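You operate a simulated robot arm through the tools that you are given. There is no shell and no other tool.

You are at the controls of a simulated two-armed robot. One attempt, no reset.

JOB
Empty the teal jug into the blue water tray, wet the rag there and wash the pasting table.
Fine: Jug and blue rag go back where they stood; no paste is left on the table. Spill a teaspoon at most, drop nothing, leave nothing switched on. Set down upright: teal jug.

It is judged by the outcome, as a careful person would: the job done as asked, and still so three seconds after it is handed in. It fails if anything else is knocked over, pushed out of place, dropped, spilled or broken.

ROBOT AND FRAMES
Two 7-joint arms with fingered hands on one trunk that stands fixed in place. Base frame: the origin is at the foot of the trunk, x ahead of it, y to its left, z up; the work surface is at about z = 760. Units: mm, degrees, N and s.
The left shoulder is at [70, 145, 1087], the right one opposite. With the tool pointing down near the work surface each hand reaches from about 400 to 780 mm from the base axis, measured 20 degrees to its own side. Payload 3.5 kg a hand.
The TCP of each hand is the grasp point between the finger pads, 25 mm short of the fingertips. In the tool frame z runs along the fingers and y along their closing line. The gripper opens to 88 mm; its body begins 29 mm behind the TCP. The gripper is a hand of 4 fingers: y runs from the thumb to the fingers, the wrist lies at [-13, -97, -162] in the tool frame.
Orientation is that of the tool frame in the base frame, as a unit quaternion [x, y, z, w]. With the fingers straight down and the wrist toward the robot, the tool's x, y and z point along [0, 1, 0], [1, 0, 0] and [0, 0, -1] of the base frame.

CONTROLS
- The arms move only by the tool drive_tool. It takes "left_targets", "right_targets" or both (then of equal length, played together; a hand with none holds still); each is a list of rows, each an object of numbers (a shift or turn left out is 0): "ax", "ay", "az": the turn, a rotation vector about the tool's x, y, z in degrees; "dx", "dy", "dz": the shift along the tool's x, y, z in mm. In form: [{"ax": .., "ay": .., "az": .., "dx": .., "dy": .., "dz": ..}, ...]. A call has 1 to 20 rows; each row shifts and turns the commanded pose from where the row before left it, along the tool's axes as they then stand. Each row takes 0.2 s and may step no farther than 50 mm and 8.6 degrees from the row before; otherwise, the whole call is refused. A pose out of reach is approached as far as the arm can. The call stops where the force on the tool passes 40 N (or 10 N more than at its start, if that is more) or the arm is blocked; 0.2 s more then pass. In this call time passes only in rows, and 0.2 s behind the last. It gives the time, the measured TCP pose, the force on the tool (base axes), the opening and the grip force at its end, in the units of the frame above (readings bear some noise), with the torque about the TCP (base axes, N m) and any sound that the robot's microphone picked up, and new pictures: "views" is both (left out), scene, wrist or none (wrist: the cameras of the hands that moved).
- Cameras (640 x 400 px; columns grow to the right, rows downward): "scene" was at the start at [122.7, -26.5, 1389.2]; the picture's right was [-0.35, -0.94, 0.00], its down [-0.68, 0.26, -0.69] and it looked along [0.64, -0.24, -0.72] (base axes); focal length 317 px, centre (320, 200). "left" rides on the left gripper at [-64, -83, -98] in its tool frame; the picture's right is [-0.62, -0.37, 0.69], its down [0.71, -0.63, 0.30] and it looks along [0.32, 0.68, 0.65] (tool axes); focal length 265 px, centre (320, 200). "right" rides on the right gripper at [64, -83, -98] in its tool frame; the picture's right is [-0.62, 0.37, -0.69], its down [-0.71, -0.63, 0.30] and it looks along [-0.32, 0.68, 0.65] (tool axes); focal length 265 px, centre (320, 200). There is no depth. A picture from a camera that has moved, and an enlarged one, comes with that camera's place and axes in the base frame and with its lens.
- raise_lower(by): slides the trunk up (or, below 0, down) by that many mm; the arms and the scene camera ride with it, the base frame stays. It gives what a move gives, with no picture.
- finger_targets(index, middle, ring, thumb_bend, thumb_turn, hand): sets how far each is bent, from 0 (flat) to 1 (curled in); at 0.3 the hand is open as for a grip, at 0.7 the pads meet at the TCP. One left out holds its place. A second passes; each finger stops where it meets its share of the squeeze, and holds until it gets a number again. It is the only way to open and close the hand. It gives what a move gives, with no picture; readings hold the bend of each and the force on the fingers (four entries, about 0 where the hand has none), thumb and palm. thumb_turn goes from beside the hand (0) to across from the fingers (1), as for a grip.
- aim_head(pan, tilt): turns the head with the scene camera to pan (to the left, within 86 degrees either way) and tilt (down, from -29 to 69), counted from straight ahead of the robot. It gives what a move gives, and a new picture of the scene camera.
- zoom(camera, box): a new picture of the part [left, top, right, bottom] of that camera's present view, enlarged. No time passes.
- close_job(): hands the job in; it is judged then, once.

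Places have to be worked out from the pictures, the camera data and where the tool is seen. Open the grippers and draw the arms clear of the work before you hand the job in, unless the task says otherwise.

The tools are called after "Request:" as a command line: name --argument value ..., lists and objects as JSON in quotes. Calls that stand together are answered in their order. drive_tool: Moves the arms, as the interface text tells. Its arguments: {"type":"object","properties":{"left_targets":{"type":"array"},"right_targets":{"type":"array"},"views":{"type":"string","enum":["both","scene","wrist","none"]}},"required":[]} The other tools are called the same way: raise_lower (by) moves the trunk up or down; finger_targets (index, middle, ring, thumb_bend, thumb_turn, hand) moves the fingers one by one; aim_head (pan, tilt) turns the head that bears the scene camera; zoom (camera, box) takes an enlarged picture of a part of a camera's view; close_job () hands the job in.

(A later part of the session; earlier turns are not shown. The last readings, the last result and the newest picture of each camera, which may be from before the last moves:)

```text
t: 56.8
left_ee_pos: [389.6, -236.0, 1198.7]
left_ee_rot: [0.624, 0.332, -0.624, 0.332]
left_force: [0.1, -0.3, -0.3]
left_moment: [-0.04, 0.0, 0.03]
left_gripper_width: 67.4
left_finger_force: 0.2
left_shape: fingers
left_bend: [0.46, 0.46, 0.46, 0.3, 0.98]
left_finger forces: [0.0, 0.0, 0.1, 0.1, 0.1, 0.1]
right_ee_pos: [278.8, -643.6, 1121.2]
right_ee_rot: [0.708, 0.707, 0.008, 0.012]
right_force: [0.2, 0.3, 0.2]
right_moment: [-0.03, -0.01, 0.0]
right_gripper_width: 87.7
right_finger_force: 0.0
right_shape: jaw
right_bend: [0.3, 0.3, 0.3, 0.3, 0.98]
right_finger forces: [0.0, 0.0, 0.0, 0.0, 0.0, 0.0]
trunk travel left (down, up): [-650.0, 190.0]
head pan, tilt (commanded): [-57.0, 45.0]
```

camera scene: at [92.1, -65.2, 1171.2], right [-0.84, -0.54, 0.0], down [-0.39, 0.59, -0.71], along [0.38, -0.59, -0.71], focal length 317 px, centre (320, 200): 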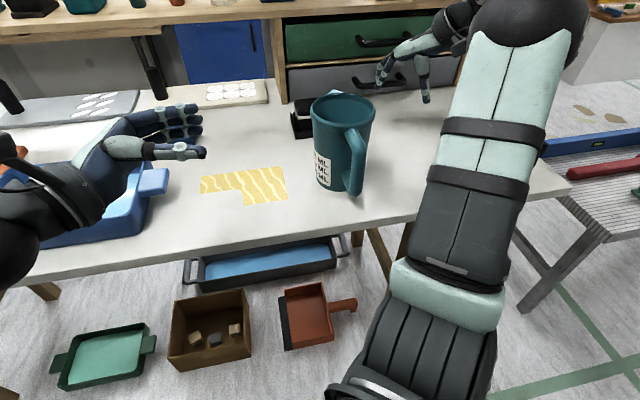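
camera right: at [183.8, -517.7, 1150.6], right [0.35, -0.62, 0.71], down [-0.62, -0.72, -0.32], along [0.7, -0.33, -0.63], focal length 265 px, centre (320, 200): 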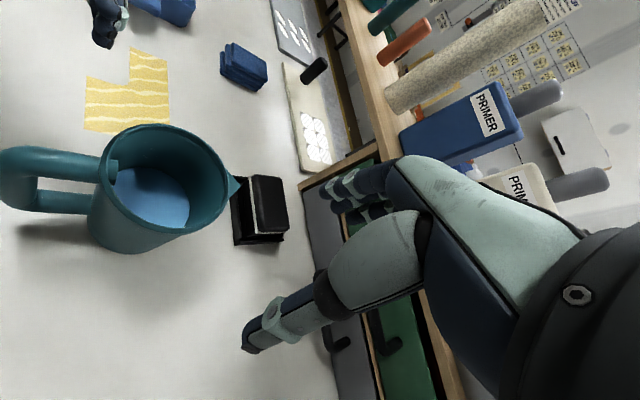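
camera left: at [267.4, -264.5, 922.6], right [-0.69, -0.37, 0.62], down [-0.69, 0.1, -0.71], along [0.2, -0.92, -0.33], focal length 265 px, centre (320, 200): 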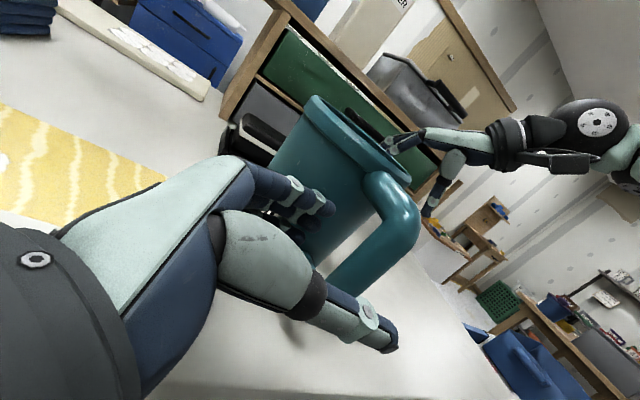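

The left arm is up and clear. Now I'll swing it out to the left and turn it back to neutral so the tray area is free.

Request:
drive_tool --left_targets '[{"dy": -15, "dz": -40}, {"dy": -15, "dz": -40}, {"dy": -15, "dz": -40}, {"dy": -15, "dz": -40}, {"dy": -15, "dz": -40}, {"dy": -15, "dz": -40}, {"ax": 7.5}, {"ax": 7.5}, {"ay": 8.2}, {"ay": 8.2}, {"ay": 8.2}, {"ay": 8.2}, {"ay": 8.2}, {"ay": 8.2}, {"ay": 8.2}, {"ay": 8.2}, {"ay": 8.2}, {"ay": 8.2}]' --views "none"

Request:
drive_tool --left_targets '[{"ay": 8.0}, {"az": -8.2}, {"az": -8.2}, {"az": -8.2}, {"az": -8.2}, {"az": -8.2}, {"az": -8.0}, {"dx": 40, "dz": 10}, {"dx": 40, "dz": 10}, {"dx": 40, "dz": 10}, {"dx": 40, "dz": 10}, {"dx": 40, "dz": 10}]' --views "scene"

```text
t: 60.6
left_ee_pos: [447.0, 12.9, 1199.4]
left_ee_rot: [0.935, 0.349, -0.063, 0.023]
left_force: [0.1, 0.1, 0.1]
left_moment: [0.03, -0.04, -0.03]
left_gripper_width: 67.2
left_finger_force: 0.1
left_shape: fingers
left_bend: [0.46, 0.46, 0.46, 0.3, 0.98]
left_finger forces: [0.0, 0.0, 0.0, 0.1, 0.1, 0.0]
right_ee_pos: [277.3, -643.7, 1120.5]
right_ee_rot: [0.708, 0.706, 0.008, 0.012]
right_force: [-0.5, 0.6, 0.6]
right_moment: [0.02, 0.0, -0.02]
right_gripper_width: 87.7
right_finger_force: 0.1
right_shape: jaw
right_bend: [0.3, 0.3, 0.3, 0.3, 0.98]
right_finger forces: [0.0, 0.0, 0.0, 0.0, 0.0, 0.0]
trunk travel left (down, up): [-650.0, 190.0]
head pan, tilt (commanded): [-57.0, 45.0]
```

```text
t: 63.2
left_ee_pos: [448.9, 215.3, 1148.2]
left_ee_rot: [0.707, 0.707, 0.0, 0.001]
left_force: [-0.1, 0.8, -0.3]
left_moment: [0.03, 0.0, 0.02]
left_gripper_width: 67.3
left_finger_force: 0.0
left_shape: fingers
left_bend: [0.46, 0.46, 0.46, 0.3, 0.98]
left_finger forces: [0.0, 0.0, 0.0, 0.0, 0.0, 0.1]
right_ee_pos: [279.4, -640.3, 1122.2]
right_ee_rot: [0.707, 0.707, 0.007, 0.011]
right_force: [-0.1, -0.5, 0.7]
right_moment: [0.0, -0.01, -0.01]
right_gripper_width: 87.8
right_finger_force: 0.0
right_shape: jaw
right_bend: [0.3, 0.3, 0.3, 0.3, 0.98]
right_finger forces: [0.1, 0.0, 0.1, 0.0, 0.0, 0.0]
trunk travel left (down, up): [-650.0, 190.0]
head pan, tilt (commanded): [-57.0, 45.0]
camera scene: at [91.9, -63.9, 1391.4], right [-0.84, -0.54, 0.0], down [-0.39, 0.59, -0.71], along [0.38, -0.59, -0.71], focal length 317 px, centre (320, 200)
```

scene: 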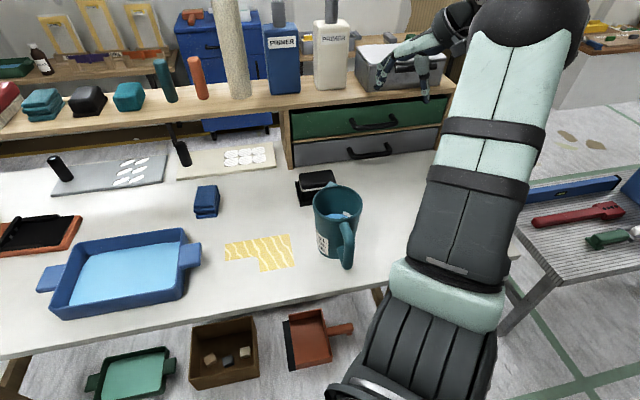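

The left arm is parked. I'll take the same zoom as my first reference view so I can measure exactly where the jug is now.

Request:
zoom --camera "scene" --box '[280, 170, 400, 280]'

Request:
zoom --camera "right" --box '[0, 0, 320, 260]'

```text
3.64 times, centred on (340, 225) of scene
camera zoom: at [91.9, -63.9, 1391.4], right [-0.84, -0.54, 0.0], down [-0.39, 0.59, -0.71], along [0.38, -0.59, -0.71], focal length 1154 px, centre (247, 109)
```

zoom: 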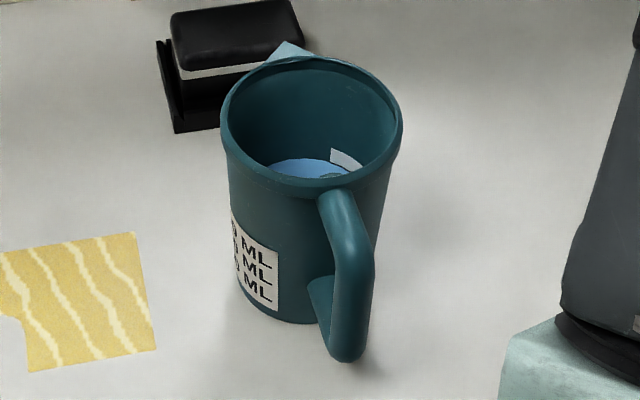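

```text
1.54 times, centred on (160, 130) of right
camera zoom: at [191.9, -575.9, 1218.1], right [0.35, -0.61, 0.71], down [-0.62, -0.72, -0.32], along [0.7, -0.33, -0.63], focal length 408 px, centre (566, 308)
```

zoom: 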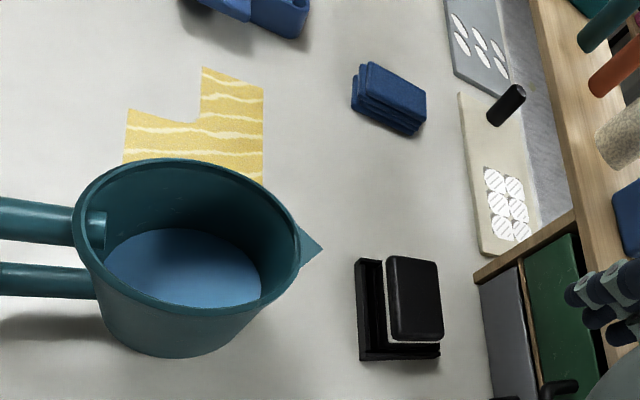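

The jug now sits at about [321,-487] with its handle at azimuth ~135°. I'll bring the right hand over the handle, turned so that the fingers and thumb will straddle the handle plane from above.

Request:
drive_tool --right_targets '[{"dx": 40, "dy": -3}, {"dx": 40, "dy": -3}, {"dx": 40, "dy": -3}, {"dx": 40, "dy": -3}, {"az": -7.6}, {"az": -7.6}, {"az": -7.6}, {"az": -7.6}, {"az": -7.6}, {"az": -7.5}, {"az": 0}]'

```text
t: 65.6
left_ee_pos: [450.8, 214.1, 1149.0]
left_ee_rot: [0.707, 0.707, 0.0, 0.0]
left_force: [0.1, 0.0, 0.6]
left_moment: [-0.03, 0.01, -0.01]
left_gripper_width: 67.4
left_finger_force: 0.1
left_shape: fingers
left_bend: [0.46, 0.46, 0.46, 0.3, 0.98]
left_finger forces: [0.0, 0.0, 0.0, 0.1, 0.0, 0.0]
right_ee_pos: [283.3, -471.3, 1087.7]
right_ee_rot: [0.379, 0.925, 0.001, 0.013]
right_force: [0.0, 0.5, 0.1]
right_moment: [-0.01, -0.02, 0.03]
right_gripper_width: 87.7
right_finger_force: 0.1
right_shape: jaw
right_bend: [0.3, 0.3, 0.3, 0.3, 0.98]
right_finger forces: [0.0, 0.0, 0.1, 0.1, 0.0, 0.0]
right hand out of reach, approached as far as the arm can: row 8, 9, 10
trunk travel left (down, up): [-650.0, 190.0]
head pan, tilt (commanded): [-57.0, 45.0]
camera scene: at [91.8, -66.1, 1391.2], right [-0.84, -0.54, 0.0], down [-0.39, 0.59, -0.71], along [0.39, -0.59, -0.71], focal length 317 px, centre (320, 200)
camera right: at [175.6, -486.1, 1184.1], right [0.68, -0.17, 0.71], down [0.08, -0.95, -0.3], along [0.73, 0.26, -0.64], focal length 265 px, centre (320, 200)
```

scene: 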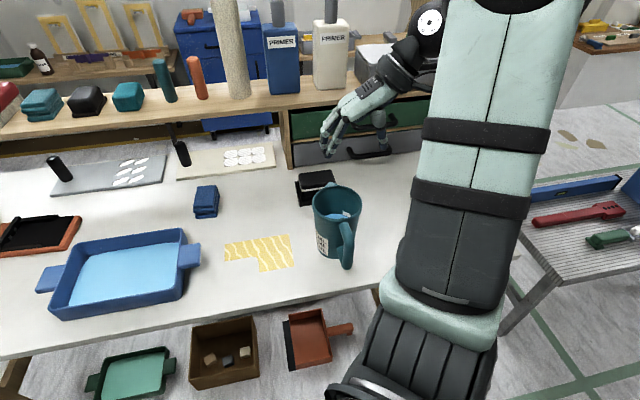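
right: 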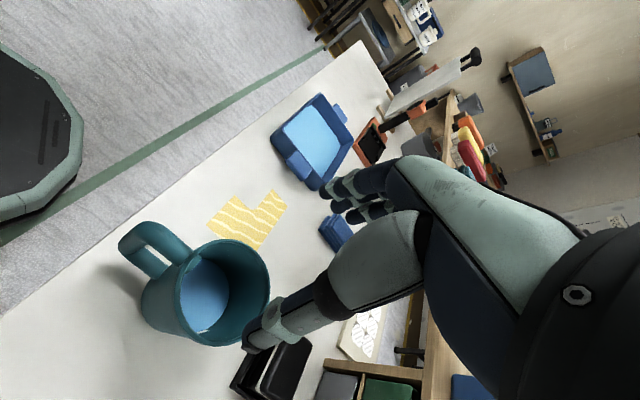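

The orientation is good. Now I'll move the hand down to about 50 mm above the grasp height, directly over the handle, and check the alignment.

Request:
drive_tool --right_targets '[{"dx": 10, "dy": 3.8, "dz": 25}, {"dx": 10, "dy": 3.8, "dz": 30}, {"dx": 10, "dy": 3.8, "dz": 30}, {"dx": 10, "dy": 3.8, "dz": 30}, {"dz": 8}, {"dz": 0}]'

Request:
zoom --camera "right" --box '[60, 130, 420, 400]'

Request:
zoom --camera "scene" --box '[280, 120, 420, 280]'

```text
t: 67.0
left_ee_pos: [450.5, 213.3, 1148.4]
left_ee_rot: [0.707, 0.707, 0.0, -0.001]
left_force: [0.5, 0.2, -0.4]
left_moment: [-0.01, -0.01, -0.01]
left_gripper_width: 67.3
left_finger_force: 0.0
left_shape: fingers
left_bend: [0.46, 0.46, 0.46, 0.3, 0.98]
left_finger forces: [0.0, 0.0, 0.0, 0.1, 0.0, 0.0]
right_ee_pos: [269.0, -433.3, 965.2]
right_ee_rot: [0.379, 0.925, 0.002, 0.014]
right_force: [-0.1, -0.2, -0.4]
right_moment: [0.03, 0.01, 0.0]
right_gripper_width: 87.9
right_finger_force: 0.0
right_shape: jaw
right_bend: [0.3, 0.3, 0.3, 0.3, 0.98]
right_finger forces: [0.0, 0.0, 0.0, 0.1, 0.0, 0.0]
trunk travel left (down, up): [-650.0, 190.0]
head pan, tilt (commanded): [-57.0, 45.0]
camera scene: at [91.9, -66.1, 1391.2], right [-0.84, -0.54, 0.0], down [-0.39, 0.59, -0.71], along [0.38, -0.59, -0.71], focal length 317 px, centre (320, 200)
camera right: at [161.6, -448.0, 1060.4], right [0.68, -0.17, 0.71], down [0.08, -0.95, -0.3], along [0.73, 0.26, -0.64], focal length 265 px, centre (320, 200)
```

scene: 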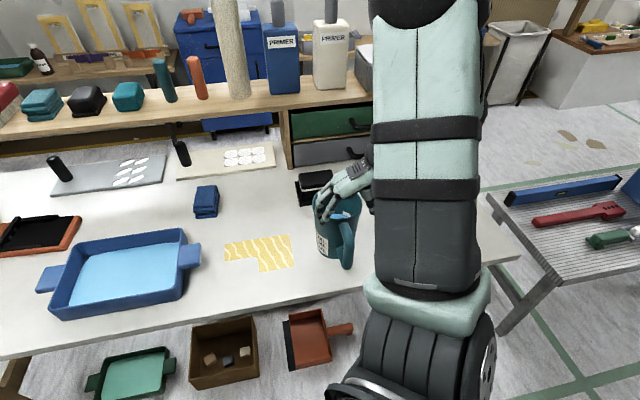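
right: 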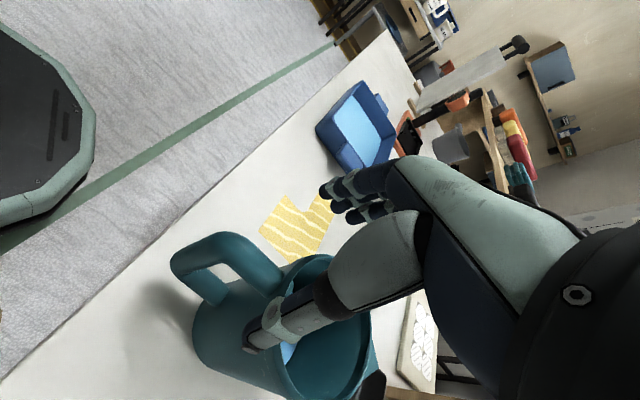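

```text
1.48 times, centred on (240, 265) of right
camera zoom: at [161.6, -448.0, 1060.4], right [0.68, -0.17, 0.71], down [0.08, -0.95, -0.3], along [0.73, 0.26, -0.64], focal length 393 px, centre (438, 104)
```

zoom: 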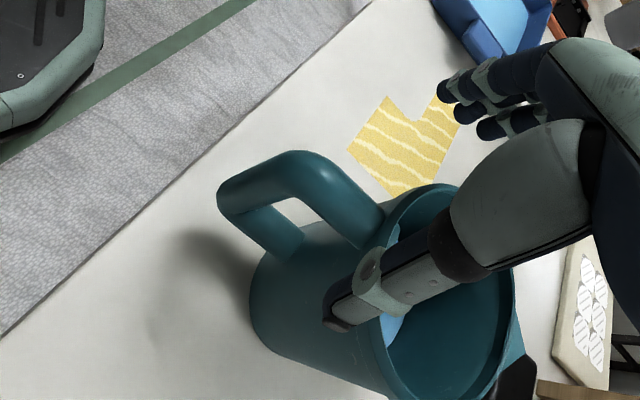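

```text
2.50 times, centred on (350, 200) of scene
camera zoom: at [91.9, -66.1, 1391.2], right [-0.84, -0.54, 0.0], down [-0.39, 0.59, -0.71], along [0.38, -0.59, -0.71], focal length 793 px, centre (245, 200)
```

zoom: 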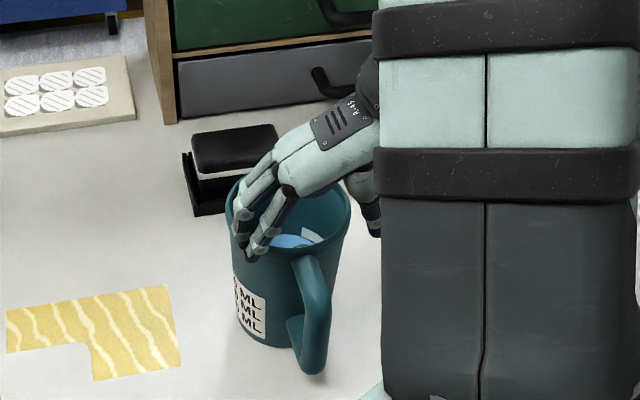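

The handle line checks out: the upper bar axis passes through about [287,-457] to [249,-421] at z≈895. I'll correct a few mm and lower the open hand over the handle, with the fingers on the left side and the thumb on the right.

Request:
drive_tool --right_targets '[{"dx": 3.6, "dy": -3.5, "dz": 10}, {"dz": 20}, {"dz": 20}, {"dz": 14}, {"dz": 0}]'

Request:
zoom --camera "right" --box '[60, 130, 420, 400]'

Request:
zoom --camera "scene" --box '[280, 120, 420, 280]'

```text
t: 68.2
left_ee_pos: [449.4, 213.3, 1147.7]
left_ee_rot: [0.707, 0.707, 0.0, 0.0]
left_force: [0.5, 0.7, 0.9]
left_moment: [-0.02, 0.0, 0.03]
left_gripper_width: 67.4
left_finger_force: 0.1
left_shape: fingers
left_bend: [0.46, 0.46, 0.46, 0.3, 0.98]
left_finger forces: [0.1, 0.0, 0.1, 0.0, 0.0, 0.0]
right_ee_pos: [265.2, -434.0, 900.1]
right_ee_rot: [0.379, 0.925, 0.002, 0.012]
right_force: [0.4, 0.0, 0.1]
right_moment: [0.02, 0.02, -0.02]
right_gripper_width: 87.6
right_finger_force: 0.0
right_shape: jaw
right_bend: [0.3, 0.3, 0.3, 0.3, 0.98]
right_finger forces: [0.1, 0.1, 0.1, 0.0, 0.1, 0.0]
trunk travel left (down, up): [-650.0, 190.0]
head pan, tilt (commanded): [-57.0, 45.0]
camera scene: at [91.9, -66.0, 1391.2], right [-0.84, -0.54, 0.0], down [-0.39, 0.59, -0.71], along [0.38, -0.59, -0.71], focal length 317 px, centre (320, 200)
camera right: at [158.1, -447.6, 996.3], right [0.68, -0.17, 0.71], down [0.07, -0.95, -0.3], along [0.73, 0.26, -0.64], focal length 265 px, centre (320, 200)
```

scene: 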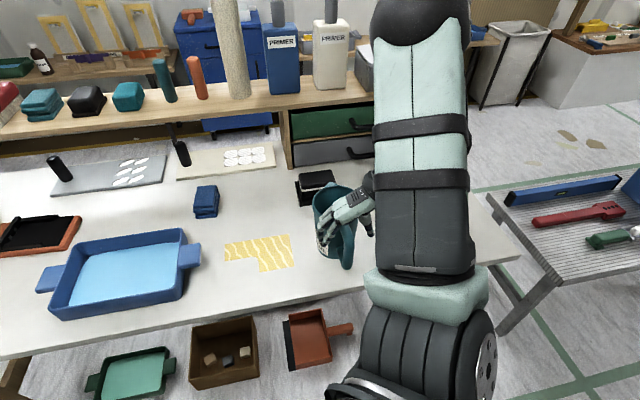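
right: 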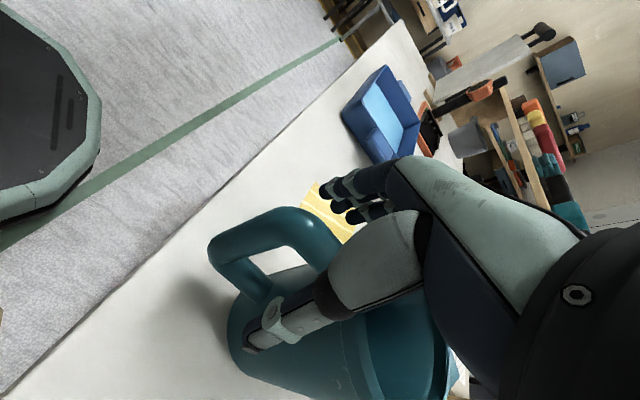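

```text
1.48 times, centred on (240, 265) of right
camera zoom: at [158.1, -447.6, 996.3], right [0.68, -0.17, 0.71], down [0.07, -0.95, -0.3], along [0.73, 0.26, -0.64], focal length 393 px, centre (438, 104)
```

zoom: 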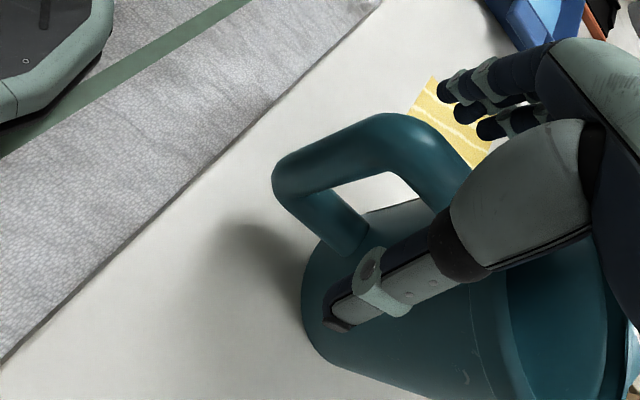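

```text
2.50 times, centred on (350, 200) of scene
camera zoom: at [91.9, -66.0, 1391.2], right [-0.84, -0.54, 0.0], down [-0.39, 0.59, -0.71], along [0.38, -0.59, -0.71], focal length 793 px, centre (245, 200)
```

zoom: 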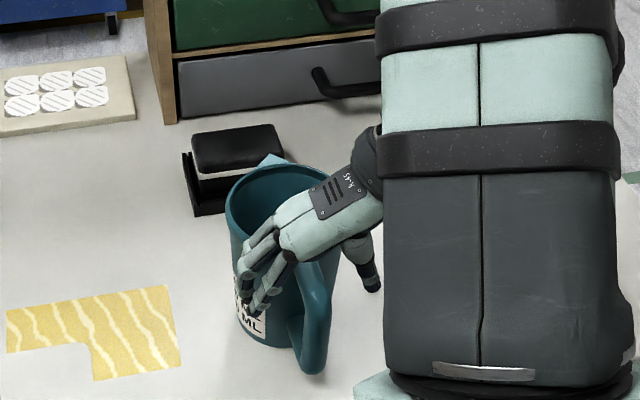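

The fingers straddle the handle. From the wrist view the handle plane lies about 4 mm to the thumb side and the hand is about 7 mm too close to the jug, so I'll correct both and go down gently to grasp height.

Request:
drive_tool --right_targets '[{"dx": 7, "dy": -4}, {"dz": 6}, {"dz": 4}, {"dz": 3}, {"dz": 0}]'

Request:
zoom --camera "right" --box '[160, 160, 400, 360]'

Request:
zoom --camera "scene" --box '[290, 150, 400, 280]'

```text
t: 69.4
left_ee_pos: [449.1, 213.2, 1148.5]
left_ee_rot: [0.707, 0.707, -0.001, 0.0]
left_force: [0.7, 0.3, 0.1]
left_moment: [-0.02, -0.01, -0.04]
left_gripper_width: 67.0
left_finger_force: 0.1
left_shape: fingers
left_bend: [0.46, 0.46, 0.46, 0.3, 0.98]
left_finger forces: [0.1, 0.0, 0.0, 0.0, 0.0, 0.1]
right_ee_pos: [257.6, -432.4, 885.8]
right_ee_rot: [0.379, 0.925, 0.002, 0.013]
right_force: [-0.5, 0.2, 0.1]
right_moment: [0.0, 0.0, -0.05]
right_gripper_width: 87.7
right_finger_force: 0.1
right_shape: jaw
right_bend: [0.3, 0.3, 0.3, 0.3, 0.98]
right_finger forces: [0.0, 0.1, 0.0, 0.1, 0.0, 0.1]
trunk travel left (down, up): [-650.0, 190.0]
head pan, tilt (commanded): [-57.0, 45.0]
camera scene: at [92.0, -66.3, 1391.2], right [-0.84, -0.54, 0.0], down [-0.39, 0.59, -0.71], along [0.38, -0.59, -0.71], focal length 317 px, centre (320, 200)
camera right: at [150.8, -446.5, 982.7], right [0.68, -0.17, 0.71], down [0.07, -0.95, -0.3], along [0.73, 0.26, -0.64], focal length 265 px, centre (320, 200)
```

scene: 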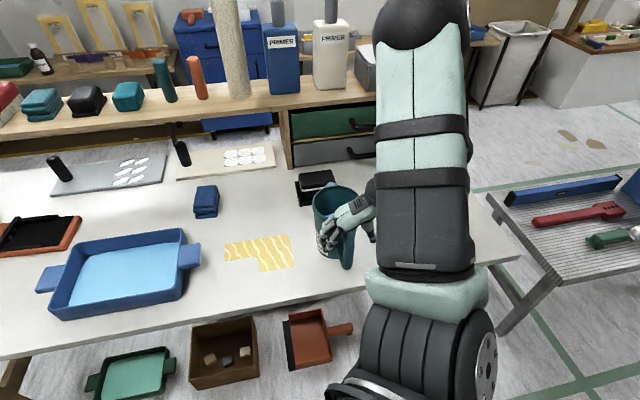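
right: 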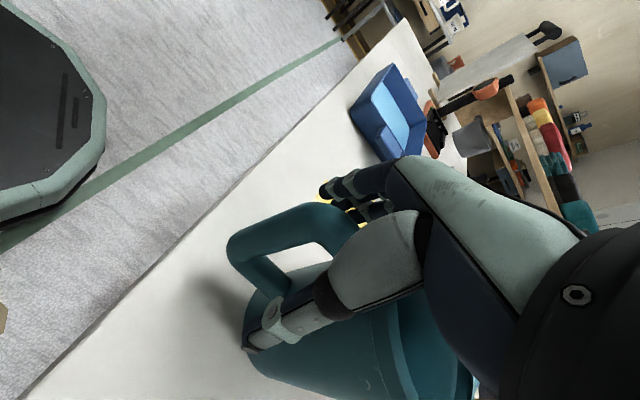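

```text
2.00 times, centred on (280, 260) of right
camera zoom: at [150.8, -446.5, 982.7], right [0.68, -0.17, 0.71], down [0.07, -0.95, -0.3], along [0.73, 0.26, -0.64], focal length 531 px, centre (400, 80)
```

zoom: 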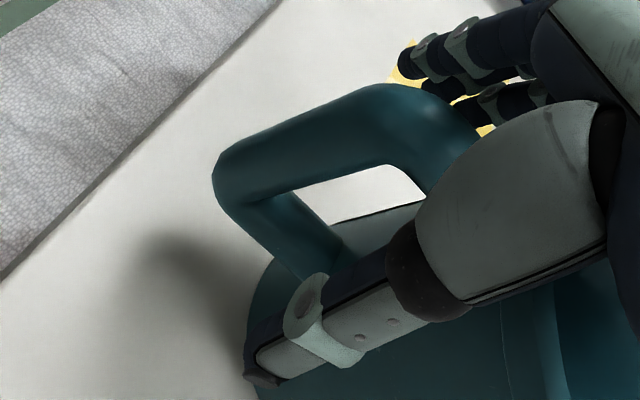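

```text
3.08 times, centred on (345, 215) of scene
camera zoom: at [92.0, -66.3, 1391.2], right [-0.84, -0.54, 0.0], down [-0.39, 0.59, -0.71], along [0.38, -0.59, -0.71], focal length 976 px, centre (243, 154)
```

zoom: 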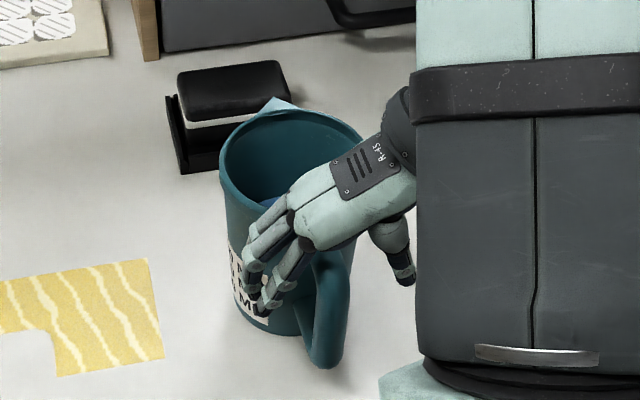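

At z=886 there's still no contact. I'll shift 3 mm outward and ease down in small steps until the palm just touches the top of the handle or rim.

Request:
drive_tool --right_targets '[{"dx": 3}, {"dz": 2}, {"dz": 2}, {"dz": 0}]' --views "none"

Request:
drive_tool --right_targets '[{"dz": 1.5}, {"dz": 1.5}, {"dz": 0}]' --views "none"

```text
t: 70.4
left_ee_pos: [449.9, 214.9, 1147.7]
left_ee_rot: [0.707, 0.707, -0.001, -0.001]
left_force: [-0.6, 0.5, 0.2]
left_moment: [0.01, 0.02, 0.0]
left_gripper_width: 67.5
left_finger_force: 0.0
left_shape: fingers
left_bend: [0.46, 0.46, 0.46, 0.3, 0.98]
left_finger forces: [0.0, 0.0, 0.0, 0.0, 0.0, 0.0]
right_ee_pos: [255.7, -429.4, 882.5]
right_ee_rot: [0.38, 0.925, 0.003, 0.013]
right_force: [0.2, 0.0, 0.6]
right_moment: [0.0, -0.01, -0.02]
right_gripper_width: 87.8
right_finger_force: 0.0
right_shape: jaw
right_bend: [0.3, 0.3, 0.3, 0.3, 0.98]
right_finger forces: [0.0, 0.1, 0.0, 0.0, 0.1, 0.0]
trunk travel left (down, up): [-650.0, 190.0]
head pan, tilt (commanded): [-57.0, 45.0]
```

```text
t: 71.2
left_ee_pos: [450.0, 213.9, 1148.4]
left_ee_rot: [0.707, 0.707, 0.0, -0.001]
left_force: [0.3, -0.5, 0.0]
left_moment: [0.01, -0.01, 0.04]
left_gripper_width: 67.6
left_finger_force: 0.1
left_shape: fingers
left_bend: [0.46, 0.46, 0.46, 0.3, 0.98]
left_finger forces: [0.0, 0.0, 0.0, 0.0, 0.1, 0.0]
right_ee_pos: [256.4, -429.5, 879.2]
right_ee_rot: [0.379, 0.925, 0.003, 0.013]
right_force: [-0.6, 0.2, -0.1]
right_moment: [0.0, 0.0, -0.01]
right_gripper_width: 87.5
right_finger_force: 0.1
right_shape: jaw
right_bend: [0.3, 0.3, 0.3, 0.3, 0.98]
right_finger forces: [0.0, 0.1, 0.0, 0.0, 0.1, 0.0]
trunk travel left (down, up): [-650.0, 190.0]
head pan, tilt (commanded): [-57.0, 45.0]
```

There's no contact at z=879 either, so I'll continue down carefully.

Request:
drive_tool --right_targets '[{"dz": 2}, {"dz": 2}, {"dz": 0}]' --views "none"

Request:
drive_tool --right_targets '[{"dz": 2}, {"dz": 2}, {"dz": 0}]'

Request:
zoom --camera "right" --box '[160, 160, 400, 360]'

Request:
zoom --camera "scene" --box '[290, 150, 400, 280]'

```text
t: 72.0
left_ee_pos: [449.8, 213.2, 1148.8]
left_ee_rot: [0.706, 0.708, 0.0, -0.001]
left_force: [0.4, 0.0, -0.9]
left_moment: [0.01, -0.04, -0.06]
left_gripper_width: 67.2
left_finger_force: 0.1
left_shape: fingers
left_bend: [0.46, 0.46, 0.46, 0.3, 0.98]
left_finger forces: [0.1, 0.0, 0.0, 0.1, 0.1, 0.1]
right_ee_pos: [257.1, -429.8, 875.6]
right_ee_rot: [0.379, 0.925, 0.001, 0.013]
right_force: [0.2, -0.4, -1.0]
right_moment: [-0.02, -0.01, 0.01]
right_gripper_width: 87.7
right_finger_force: 0.0
right_shape: jaw
right_bend: [0.3, 0.3, 0.3, 0.3, 0.98]
right_finger forces: [0.0, 0.1, 0.0, 0.0, 0.0, 0.1]
trunk travel left (down, up): [-650.0, 190.0]
head pan, tilt (commanded): [-57.0, 45.0]
```

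```text
t: 72.8
left_ee_pos: [450.1, 214.3, 1148.5]
left_ee_rot: [0.707, 0.707, 0.0, -0.001]
left_force: [-0.1, 0.5, -0.4]
left_moment: [0.02, -0.01, -0.01]
left_gripper_width: 67.2
left_finger_force: 0.0
left_shape: fingers
left_bend: [0.46, 0.46, 0.46, 0.3, 0.98]
left_finger forces: [0.0, 0.1, 0.1, 0.1, 0.0, 0.1]
right_ee_pos: [255.2, -429.4, 872.0]
right_ee_rot: [0.378, 0.926, 0.002, 0.013]
right_force: [0.1, 0.3, -0.4]
right_moment: [-0.02, 0.02, -0.03]
right_gripper_width: 87.6
right_finger_force: 0.1
right_shape: jaw
right_bend: [0.3, 0.3, 0.3, 0.3, 0.98]
right_finger forces: [0.0, 0.0, 0.0, 0.0, 0.1, 0.0]
trunk travel left (down, up): [-650.0, 190.0]
head pan, tilt (commanded): [-57.0, 45.0]
camera scene: at [91.9, -66.2, 1391.2], right [-0.84, -0.54, 0.0], down [-0.39, 0.59, -0.71], along [0.38, -0.59, -0.71], focal length 317 px, centre (320, 200)
camera right: at [149.1, -444.6, 968.4], right [0.68, -0.17, 0.71], down [0.07, -0.95, -0.3], along [0.73, 0.26, -0.64], focal length 265 px, centre (320, 200)
```

scene: 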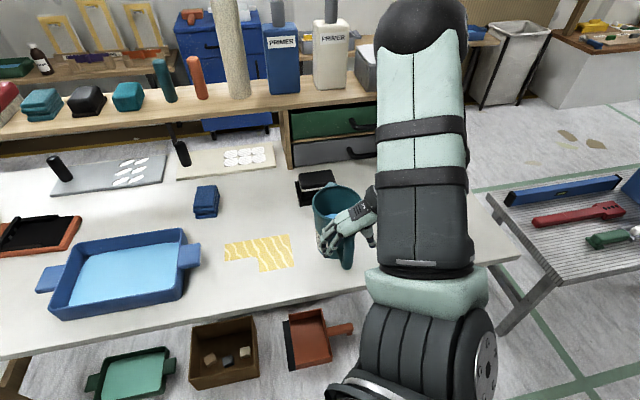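
right: 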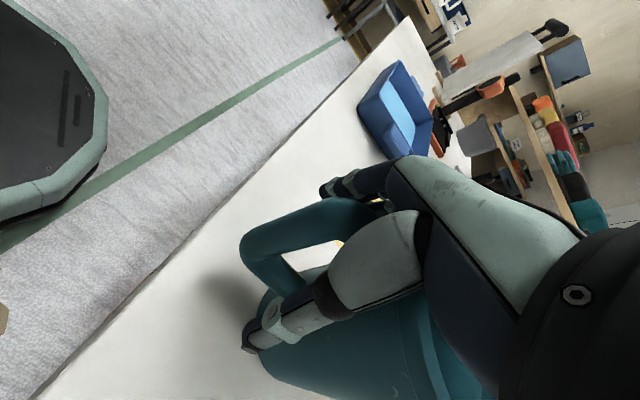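

```text
2.00 times, centred on (280, 260) of right
camera zoom: at [149.1, -444.6, 968.4], right [0.68, -0.17, 0.71], down [0.07, -0.95, -0.3], along [0.73, 0.26, -0.64], focal length 531 px, centre (400, 80)
```

zoom: 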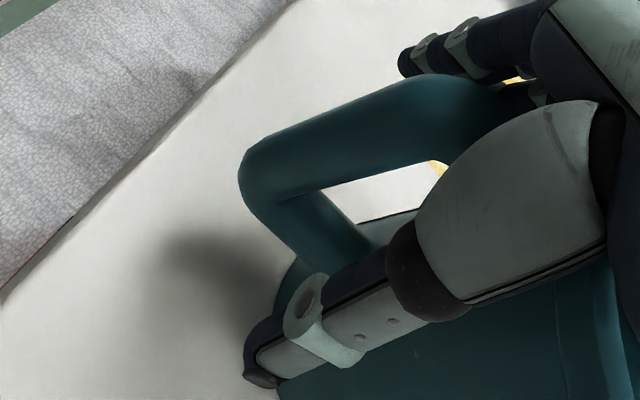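

```text
3.08 times, centred on (345, 215) of scene
camera zoom: at [91.9, -66.2, 1391.2], right [-0.84, -0.54, 0.0], down [-0.39, 0.59, -0.71], along [0.38, -0.59, -0.71], focal length 976 px, centre (243, 154)
```

zoom: 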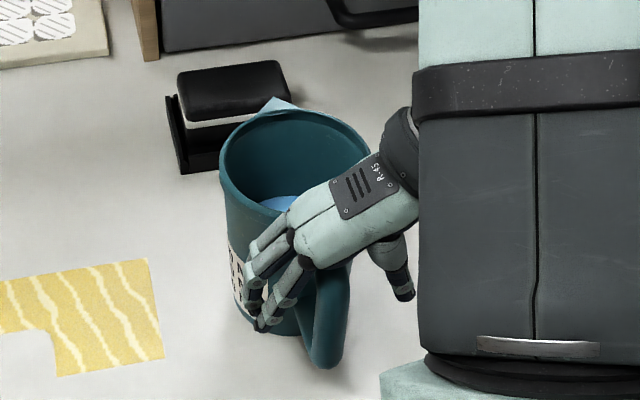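

Still no palm contact at z=872. I'll continue in 2 mm steps.

Request:
drive_tool --right_targets '[{"dz": 2}, {"dz": 2}, {"dz": 0}]' --views "none"

Request:
drive_tool --right_targets '[{"dz": 2}, {"dz": 2}, {"dz": 0}]' --views "none"

```text
t: 73.6
left_ee_pos: [449.5, 213.6, 1148.7]
left_ee_rot: [0.707, 0.707, -0.001, 0.0]
left_force: [0.2, -0.7, 0.4]
left_moment: [-0.01, 0.0, 0.0]
left_gripper_width: 67.7
left_finger_force: 0.0
left_shape: fingers
left_bend: [0.46, 0.46, 0.46, 0.3, 0.98]
left_finger forces: [0.0, 0.0, 0.0, 0.0, 0.1, 0.0]
right_ee_pos: [256.0, -430.1, 867.9]
right_ee_rot: [0.378, 0.926, 0.003, 0.013]
right_force: [-0.2, -0.1, -0.1]
right_moment: [0.0, 0.01, 0.0]
right_gripper_width: 87.7
right_finger_force: 0.1
right_shape: jaw
right_bend: [0.3, 0.3, 0.3, 0.3, 0.98]
right_finger forces: [0.0, 0.1, 0.1, 0.0, 0.1, 0.0]
trunk travel left (down, up): [-650.0, 190.0]
head pan, tilt (commanded): [-57.0, 45.0]
```

```text
t: 74.4
left_ee_pos: [449.6, 214.0, 1147.0]
left_ee_rot: [0.707, 0.707, -0.001, -0.001]
left_force: [-0.5, -0.8, -1.0]
left_moment: [0.01, 0.02, -0.01]
left_gripper_width: 67.4
left_finger_force: 0.2
left_shape: fingers
left_bend: [0.46, 0.46, 0.46, 0.3, 0.98]
left_finger forces: [0.0, 0.0, 0.0, 0.0, 0.0, 0.0]
right_ee_pos: [257.0, -430.2, 864.6]
right_ee_rot: [0.379, 0.925, 0.002, 0.013]
right_force: [0.5, 0.8, 0.9]
right_moment: [-0.03, 0.0, 0.03]
right_gripper_width: 87.9
right_finger_force: 0.1
right_shape: jaw
right_bend: [0.3, 0.3, 0.3, 0.3, 0.98]
right_finger forces: [0.0, 0.1, 0.0, 0.0, 0.0, 0.0]
trunk travel left (down, up): [-650.0, 190.0]
head pan, tilt (commanded): [-57.0, 45.0]
```

Still free at z=865. I'll check the view before going deeper.

Request:
drive_tool --right_targets '[{"dz": 1.5}, {"dz": 1.5}, {"dz": 0}]'

Request:
zoom --camera "right" --box '[160, 160, 400, 360]'

Request:
zoom --camera "scene" --box '[290, 150, 400, 280]'

Request:
zoom --camera "left" --box '[0, 0, 640, 400]'

```text
t: 75.2
left_ee_pos: [450.1, 213.9, 1147.4]
left_ee_rot: [0.707, 0.707, 0.001, -0.001]
left_force: [0.8, 0.1, 0.4]
left_moment: [0.0, 0.0, 0.0]
left_gripper_width: 67.4
left_finger_force: 0.0
left_shape: fingers
left_bend: [0.46, 0.46, 0.46, 0.3, 0.98]
left_finger forces: [0.0, 0.0, 0.0, 0.0, 0.0, 0.0]
right_ee_pos: [256.9, -429.9, 860.9]
right_ee_rot: [0.379, 0.925, 0.001, 0.014]
right_force: [0.3, 0.2, -0.2]
right_moment: [0.01, -0.02, -0.01]
right_gripper_width: 87.7
right_finger_force: 0.2
right_shape: jaw
right_bend: [0.3, 0.3, 0.3, 0.3, 0.98]
right_finger forces: [0.0, 0.1, 0.0, 0.2, 0.0, 0.0]
trunk travel left (down, up): [-650.0, 190.0]
head pan, tilt (commanded): [-57.0, 45.0]
camera scene: at [91.9, -66.2, 1391.2], right [-0.84, -0.54, 0.0], down [-0.39, 0.59, -0.71], along [0.38, -0.59, -0.71], focal length 317 px, centre (320, 200)
camera right: at [148.8, -444.1, 957.2], right [0.68, -0.17, 0.71], down [0.07, -0.95, -0.3], along [0.73, 0.26, -0.64], focal length 265 px, centre (320, 200)
```

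scene: 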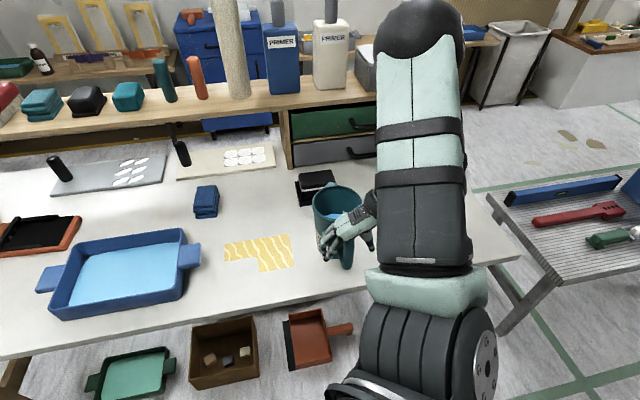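
right: 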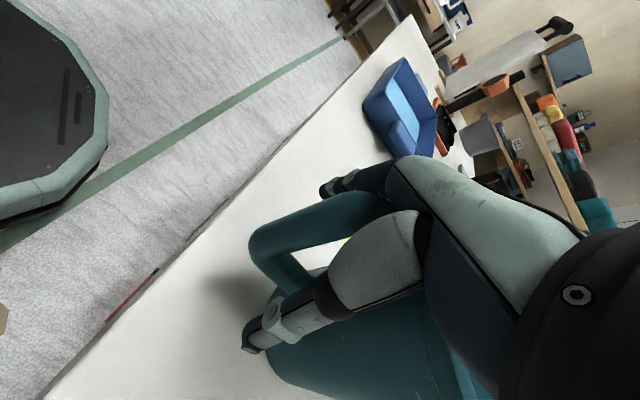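

```text
2.00 times, centred on (280, 260) of right
camera zoom: at [148.8, -444.1, 957.2], right [0.68, -0.17, 0.71], down [0.07, -0.95, -0.3], along [0.73, 0.26, -0.64], focal length 531 px, centre (400, 80)
```

zoom: 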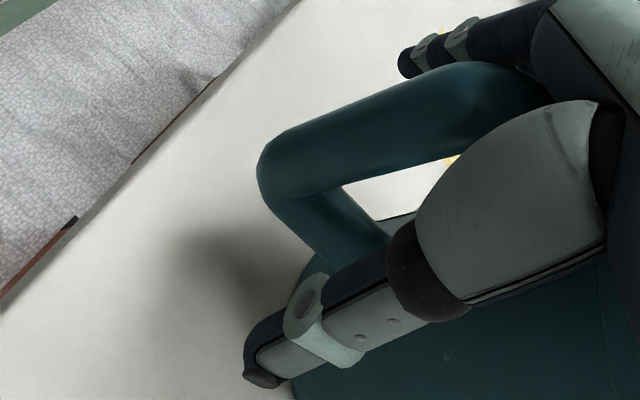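

```text
3.08 times, centred on (345, 215) of scene
camera zoom: at [91.9, -66.2, 1391.2], right [-0.84, -0.54, 0.0], down [-0.39, 0.59, -0.71], along [0.38, -0.59, -0.71], focal length 976 px, centre (243, 154)
```

zoom: 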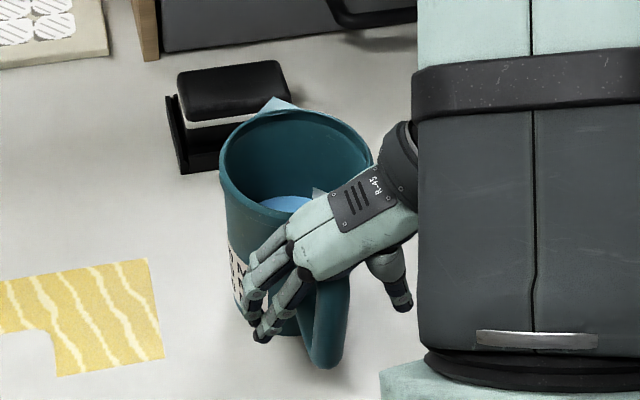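

```text
1.00 times, centred on (320, 200) of left (not enlarged: the box is as wide or as high as the picture)
camera zoom: at [366.5, 149.6, 1247.9], right [-0.37, -0.62, -0.69], down [-0.63, 0.72, -0.3], along [0.68, 0.32, -0.65], focal length 265 px, centre (320, 200)
```

zoom: 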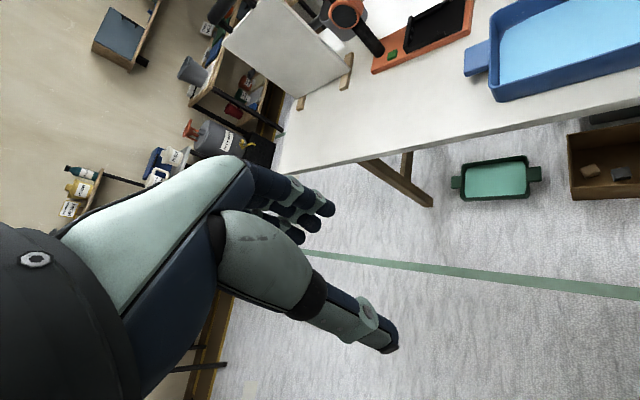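

The hand fits around the handle well, with the bar running up between thumb base and fingers. I'll keep going down slowly until it touches.

Request:
drive_tool --right_targets '[{"dz": 1.5}, {"dz": 1.5}, {"dz": 1.5}, {"dz": 0}]' --views "none"

Request:
drive_tool --right_targets '[{"dz": 1.5}, {"dz": 1.5}, {"dz": 1.5}, {"dz": 0}]' --views "none"

```text
t: 76.2
left_ee_pos: [449.4, 213.9, 1148.7]
left_ee_rot: [0.707, 0.707, 0.0, 0.0]
left_force: [0.2, -0.7, -0.3]
left_moment: [0.02, 0.0, -0.01]
left_gripper_width: 67.4
left_finger_force: 0.0
left_shape: fingers
left_bend: [0.46, 0.46, 0.46, 0.3, 0.98]
left_finger forces: [0.0, 0.0, 0.0, 0.0, 0.1, 0.0]
right_ee_pos: [257.5, -429.1, 857.3]
right_ee_rot: [0.379, 0.925, 0.002, 0.013]
right_force: [0.3, 1.0, 2.4]
right_moment: [0.02, 0.0, 0.01]
right_gripper_width: 87.6
right_finger_force: 0.0
right_shape: jaw
right_bend: [0.3, 0.3, 0.3, 0.3, 0.98]
right_finger forces: [0.0, 0.1, 0.0, 0.1, 0.0, 1.8]
trunk travel left (down, up): [-650.0, 190.0]
head pan, tilt (commanded): [-57.0, 45.0]
```

```text
t: 77.2
left_ee_pos: [449.8, 215.0, 1148.6]
left_ee_rot: [0.707, 0.707, 0.0, -0.001]
left_force: [-0.2, -0.6, 0.1]
left_moment: [0.02, -0.03, -0.02]
left_gripper_width: 67.7
left_finger_force: 0.1
left_shape: fingers
left_bend: [0.46, 0.46, 0.46, 0.3, 0.98]
left_finger forces: [0.1, 0.0, 0.0, 0.0, 0.0, 0.0]
right_ee_pos: [255.9, -429.5, 853.7]
right_ee_rot: [0.379, 0.925, 0.002, 0.015]
right_force: [0.7, 1.0, 3.1]
right_moment: [-0.03, 0.02, -0.01]
right_gripper_width: 87.6
right_finger_force: 0.1
right_shape: jaw
right_bend: [0.3, 0.3, 0.3, 0.3, 0.98]
right_finger forces: [0.0, 0.0, 0.0, 0.0, 0.0, 3.1]
trunk travel left (down, up): [-650.0, 190.0]
head pan, tilt (commanded): [-57.0, 45.0]
```

The palm now touches the handle with about 3 N, so the bar is seated in the hand. I'll start closing fingers and thumb together around it.

Request:
finger_targets --hand "right" --index 0.5 --middle 0.5 --ring 0.5 --thumb_bend 0.5

Request:
zoom --camera "right" --box '[160, 160, 400, 360]'

Request:
zoom --camera "scene" --box '[290, 150, 400, 280]'

```text
t: 78.2
left_ee_pos: [448.0, 214.7, 1148.9]
left_ee_rot: [0.707, 0.707, 0.0, -0.001]
left_force: [-0.4, -0.7, 0.2]
left_moment: [0.0, 0.0, -0.02]
left_gripper_width: 67.0
left_finger_force: 0.1
left_shape: fingers
left_bend: [0.46, 0.46, 0.46, 0.3, 0.98]
left_finger forces: [0.1, 0.0, 0.0, 0.0, 0.0, 0.1]
right_ee_pos: [257.3, -428.8, 852.6]
right_ee_rot: [0.379, 0.925, 0.002, 0.014]
right_force: [0.1, 1.2, 4.0]
right_moment: [0.02, 0.03, -0.01]
right_gripper_width: 42.3
right_finger_force: 1.2
right_shape: fingers
right_bend: [0.5, 0.5, 0.5, 0.5, 0.98]
right_finger forces: [0.1, 0.0, 0.1, 0.1, 0.1, 3.2]
trunk travel left (down, up): [-650.0, 190.0]
head pan, tilt (commanded): [-57.0, 45.0]
```

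```text
2.00 times, centred on (280, 260) of right
camera zoom: at [149.0, -444.0, 949.1], right [0.68, -0.17, 0.71], down [0.07, -0.95, -0.3], along [0.73, 0.26, -0.64], focal length 531 px, centre (400, 80)
```

zoom: 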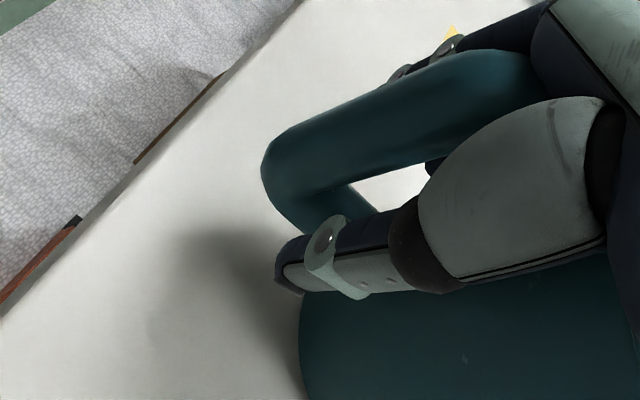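

```text
3.08 times, centred on (345, 215) of scene
camera zoom: at [91.7, -65.6, 1391.3], right [-0.84, -0.54, 0.0], down [-0.38, 0.59, -0.71], along [0.39, -0.59, -0.71], focal length 976 px, centre (243, 154)
```

zoom: 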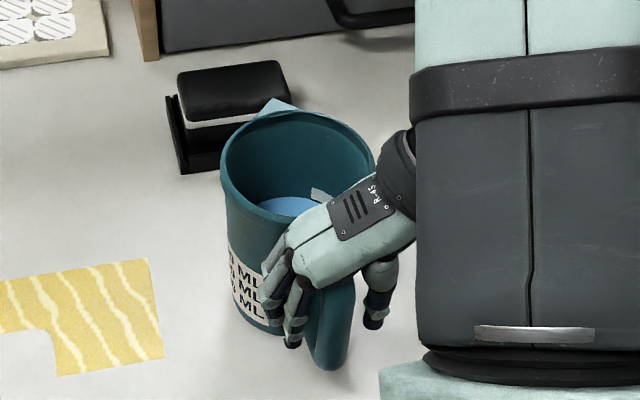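

The fingers approach on both sides, and one fingertip already shows through the loop. I'll keep closing.

Request:
finger_targets --hand "right" --index 0.58 --middle 0.6 --ring 0.6 --thumb_bend 0.6

Request:
zoom --camera "right" --box '[160, 160, 400, 360]'

Request:
zoom --camera "scene" --box '[290, 150, 400, 280]'

```text
t: 79.2
left_ee_pos: [449.2, 213.5, 1148.6]
left_ee_rot: [0.707, 0.707, 0.0, 0.0]
left_force: [-0.5, 0.4, 0.2]
left_moment: [0.01, 0.0, -0.01]
left_gripper_width: 67.0
left_finger_force: 0.0
left_shape: fingers
left_bend: [0.46, 0.46, 0.46, 0.3, 0.98]
left_finger forces: [0.0, 0.0, 0.0, 0.0, 0.0, 0.0]
right_ee_pos: [256.2, -430.0, 852.3]
right_ee_rot: [0.378, 0.926, 0.002, 0.014]
right_force: [-0.8, 1.6, 2.9]
right_moment: [-0.02, 0.01, -0.03]
right_gripper_width: 23.9
right_finger_force: 1.5
right_shape: fingers
right_bend: [0.57, 0.6, 0.6, 0.6, 0.98]
right_finger forces: [0.1, 0.0, 0.0, 0.0, 0.1, 3.2]
trunk travel left (down, up): [-650.0, 190.0]
head pan, tilt (commanded): [-57.0, 45.0]
```

```text
2.00 times, centred on (280, 260) of right
camera zoom: at [149.0, -444.0, 949.1], right [0.68, -0.17, 0.71], down [0.08, -0.95, -0.3], along [0.73, 0.26, -0.64], focal length 531 px, centre (400, 80)
```

zoom: 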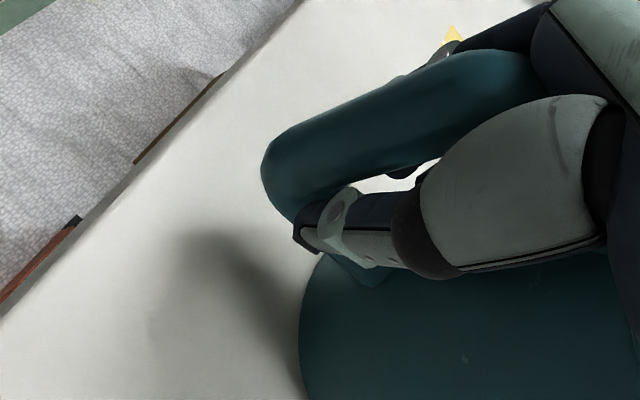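

```text
3.08 times, centred on (345, 215) of scene
camera zoom: at [91.7, -65.6, 1391.3], right [-0.84, -0.54, 0.0], down [-0.38, 0.59, -0.71], along [0.39, -0.59, -0.71], focal length 976 px, centre (243, 154)
```

zoom: 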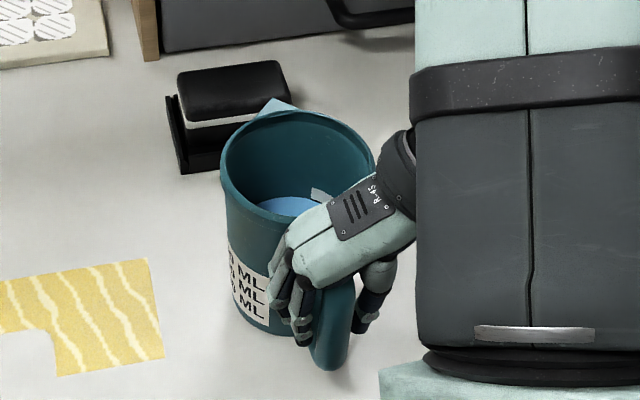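

No finger load yet, and the fingertips are passing through the loop under the upper bar. I'll close more.

Request:
finger_targets --hand "right" --index 0.66 --middle 0.7 --ring 0.7 --thumb_bend 0.66

Request:
zoom --camera "right" --box '[160, 160, 400, 360]'

Request:
zoom --camera "scene" --box '[290, 150, 400, 280]'

```text
t: 80.2
left_ee_pos: [450.8, 214.2, 1148.7]
left_ee_rot: [0.707, 0.708, -0.001, -0.001]
left_force: [-0.7, 0.9, -0.3]
left_moment: [0.0, -0.03, 0.03]
left_gripper_width: 67.5
left_finger_force: 0.0
left_shape: fingers
left_bend: [0.46, 0.46, 0.46, 0.3, 0.98]
left_finger forces: [0.0, 0.1, 0.0, 0.1, 0.0, 0.1]
right_ee_pos: [256.7, -430.4, 852.4]
right_ee_rot: [0.38, 0.925, 0.002, 0.013]
right_force: [-0.5, 1.0, 2.1]
right_moment: [-0.01, 0.0, -0.02]
right_gripper_width: 13.0
right_finger_force: 2.8
right_shape: fingers
right_bend: [0.63, 0.7, 0.7, 0.64, 0.98]
right_finger forces: [1.8, 0.0, 0.0, 0.0, 1.9, 1.2]
trunk travel left (down, up): [-650.0, 190.0]
head pan, tilt (commanded): [-57.0, 45.0]
```

```text
2.00 times, centred on (280, 260) of right
camera zoom: at [149.1, -444.3, 948.9], right [0.68, -0.17, 0.71], down [0.07, -0.95, -0.3], along [0.73, 0.26, -0.64], focal length 531 px, centre (400, 80)
```

zoom: 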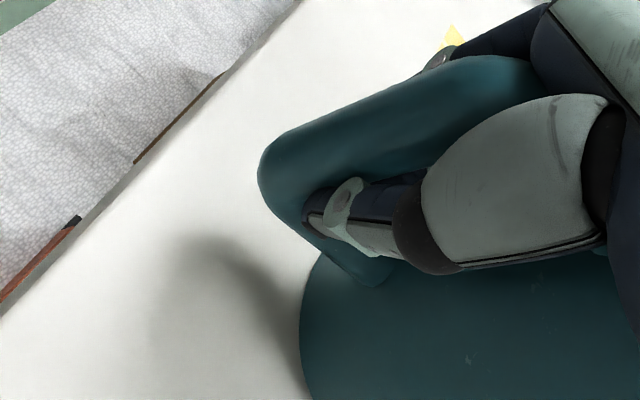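

```text
3.08 times, centred on (345, 215) of scene
camera zoom: at [91.9, -66.0, 1391.2], right [-0.84, -0.54, 0.0], down [-0.39, 0.59, -0.71], along [0.38, -0.59, -0.71], focal length 976 px, centre (243, 154)
```

zoom: 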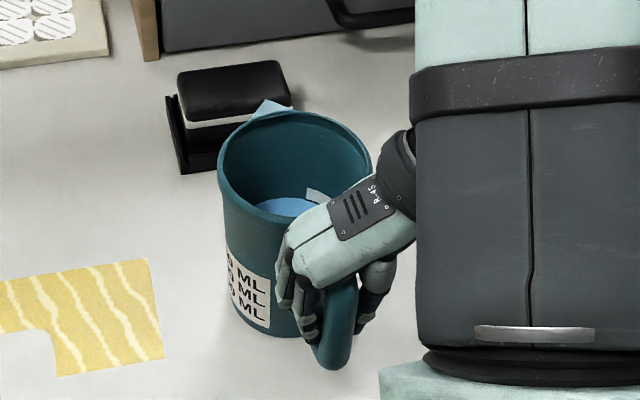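

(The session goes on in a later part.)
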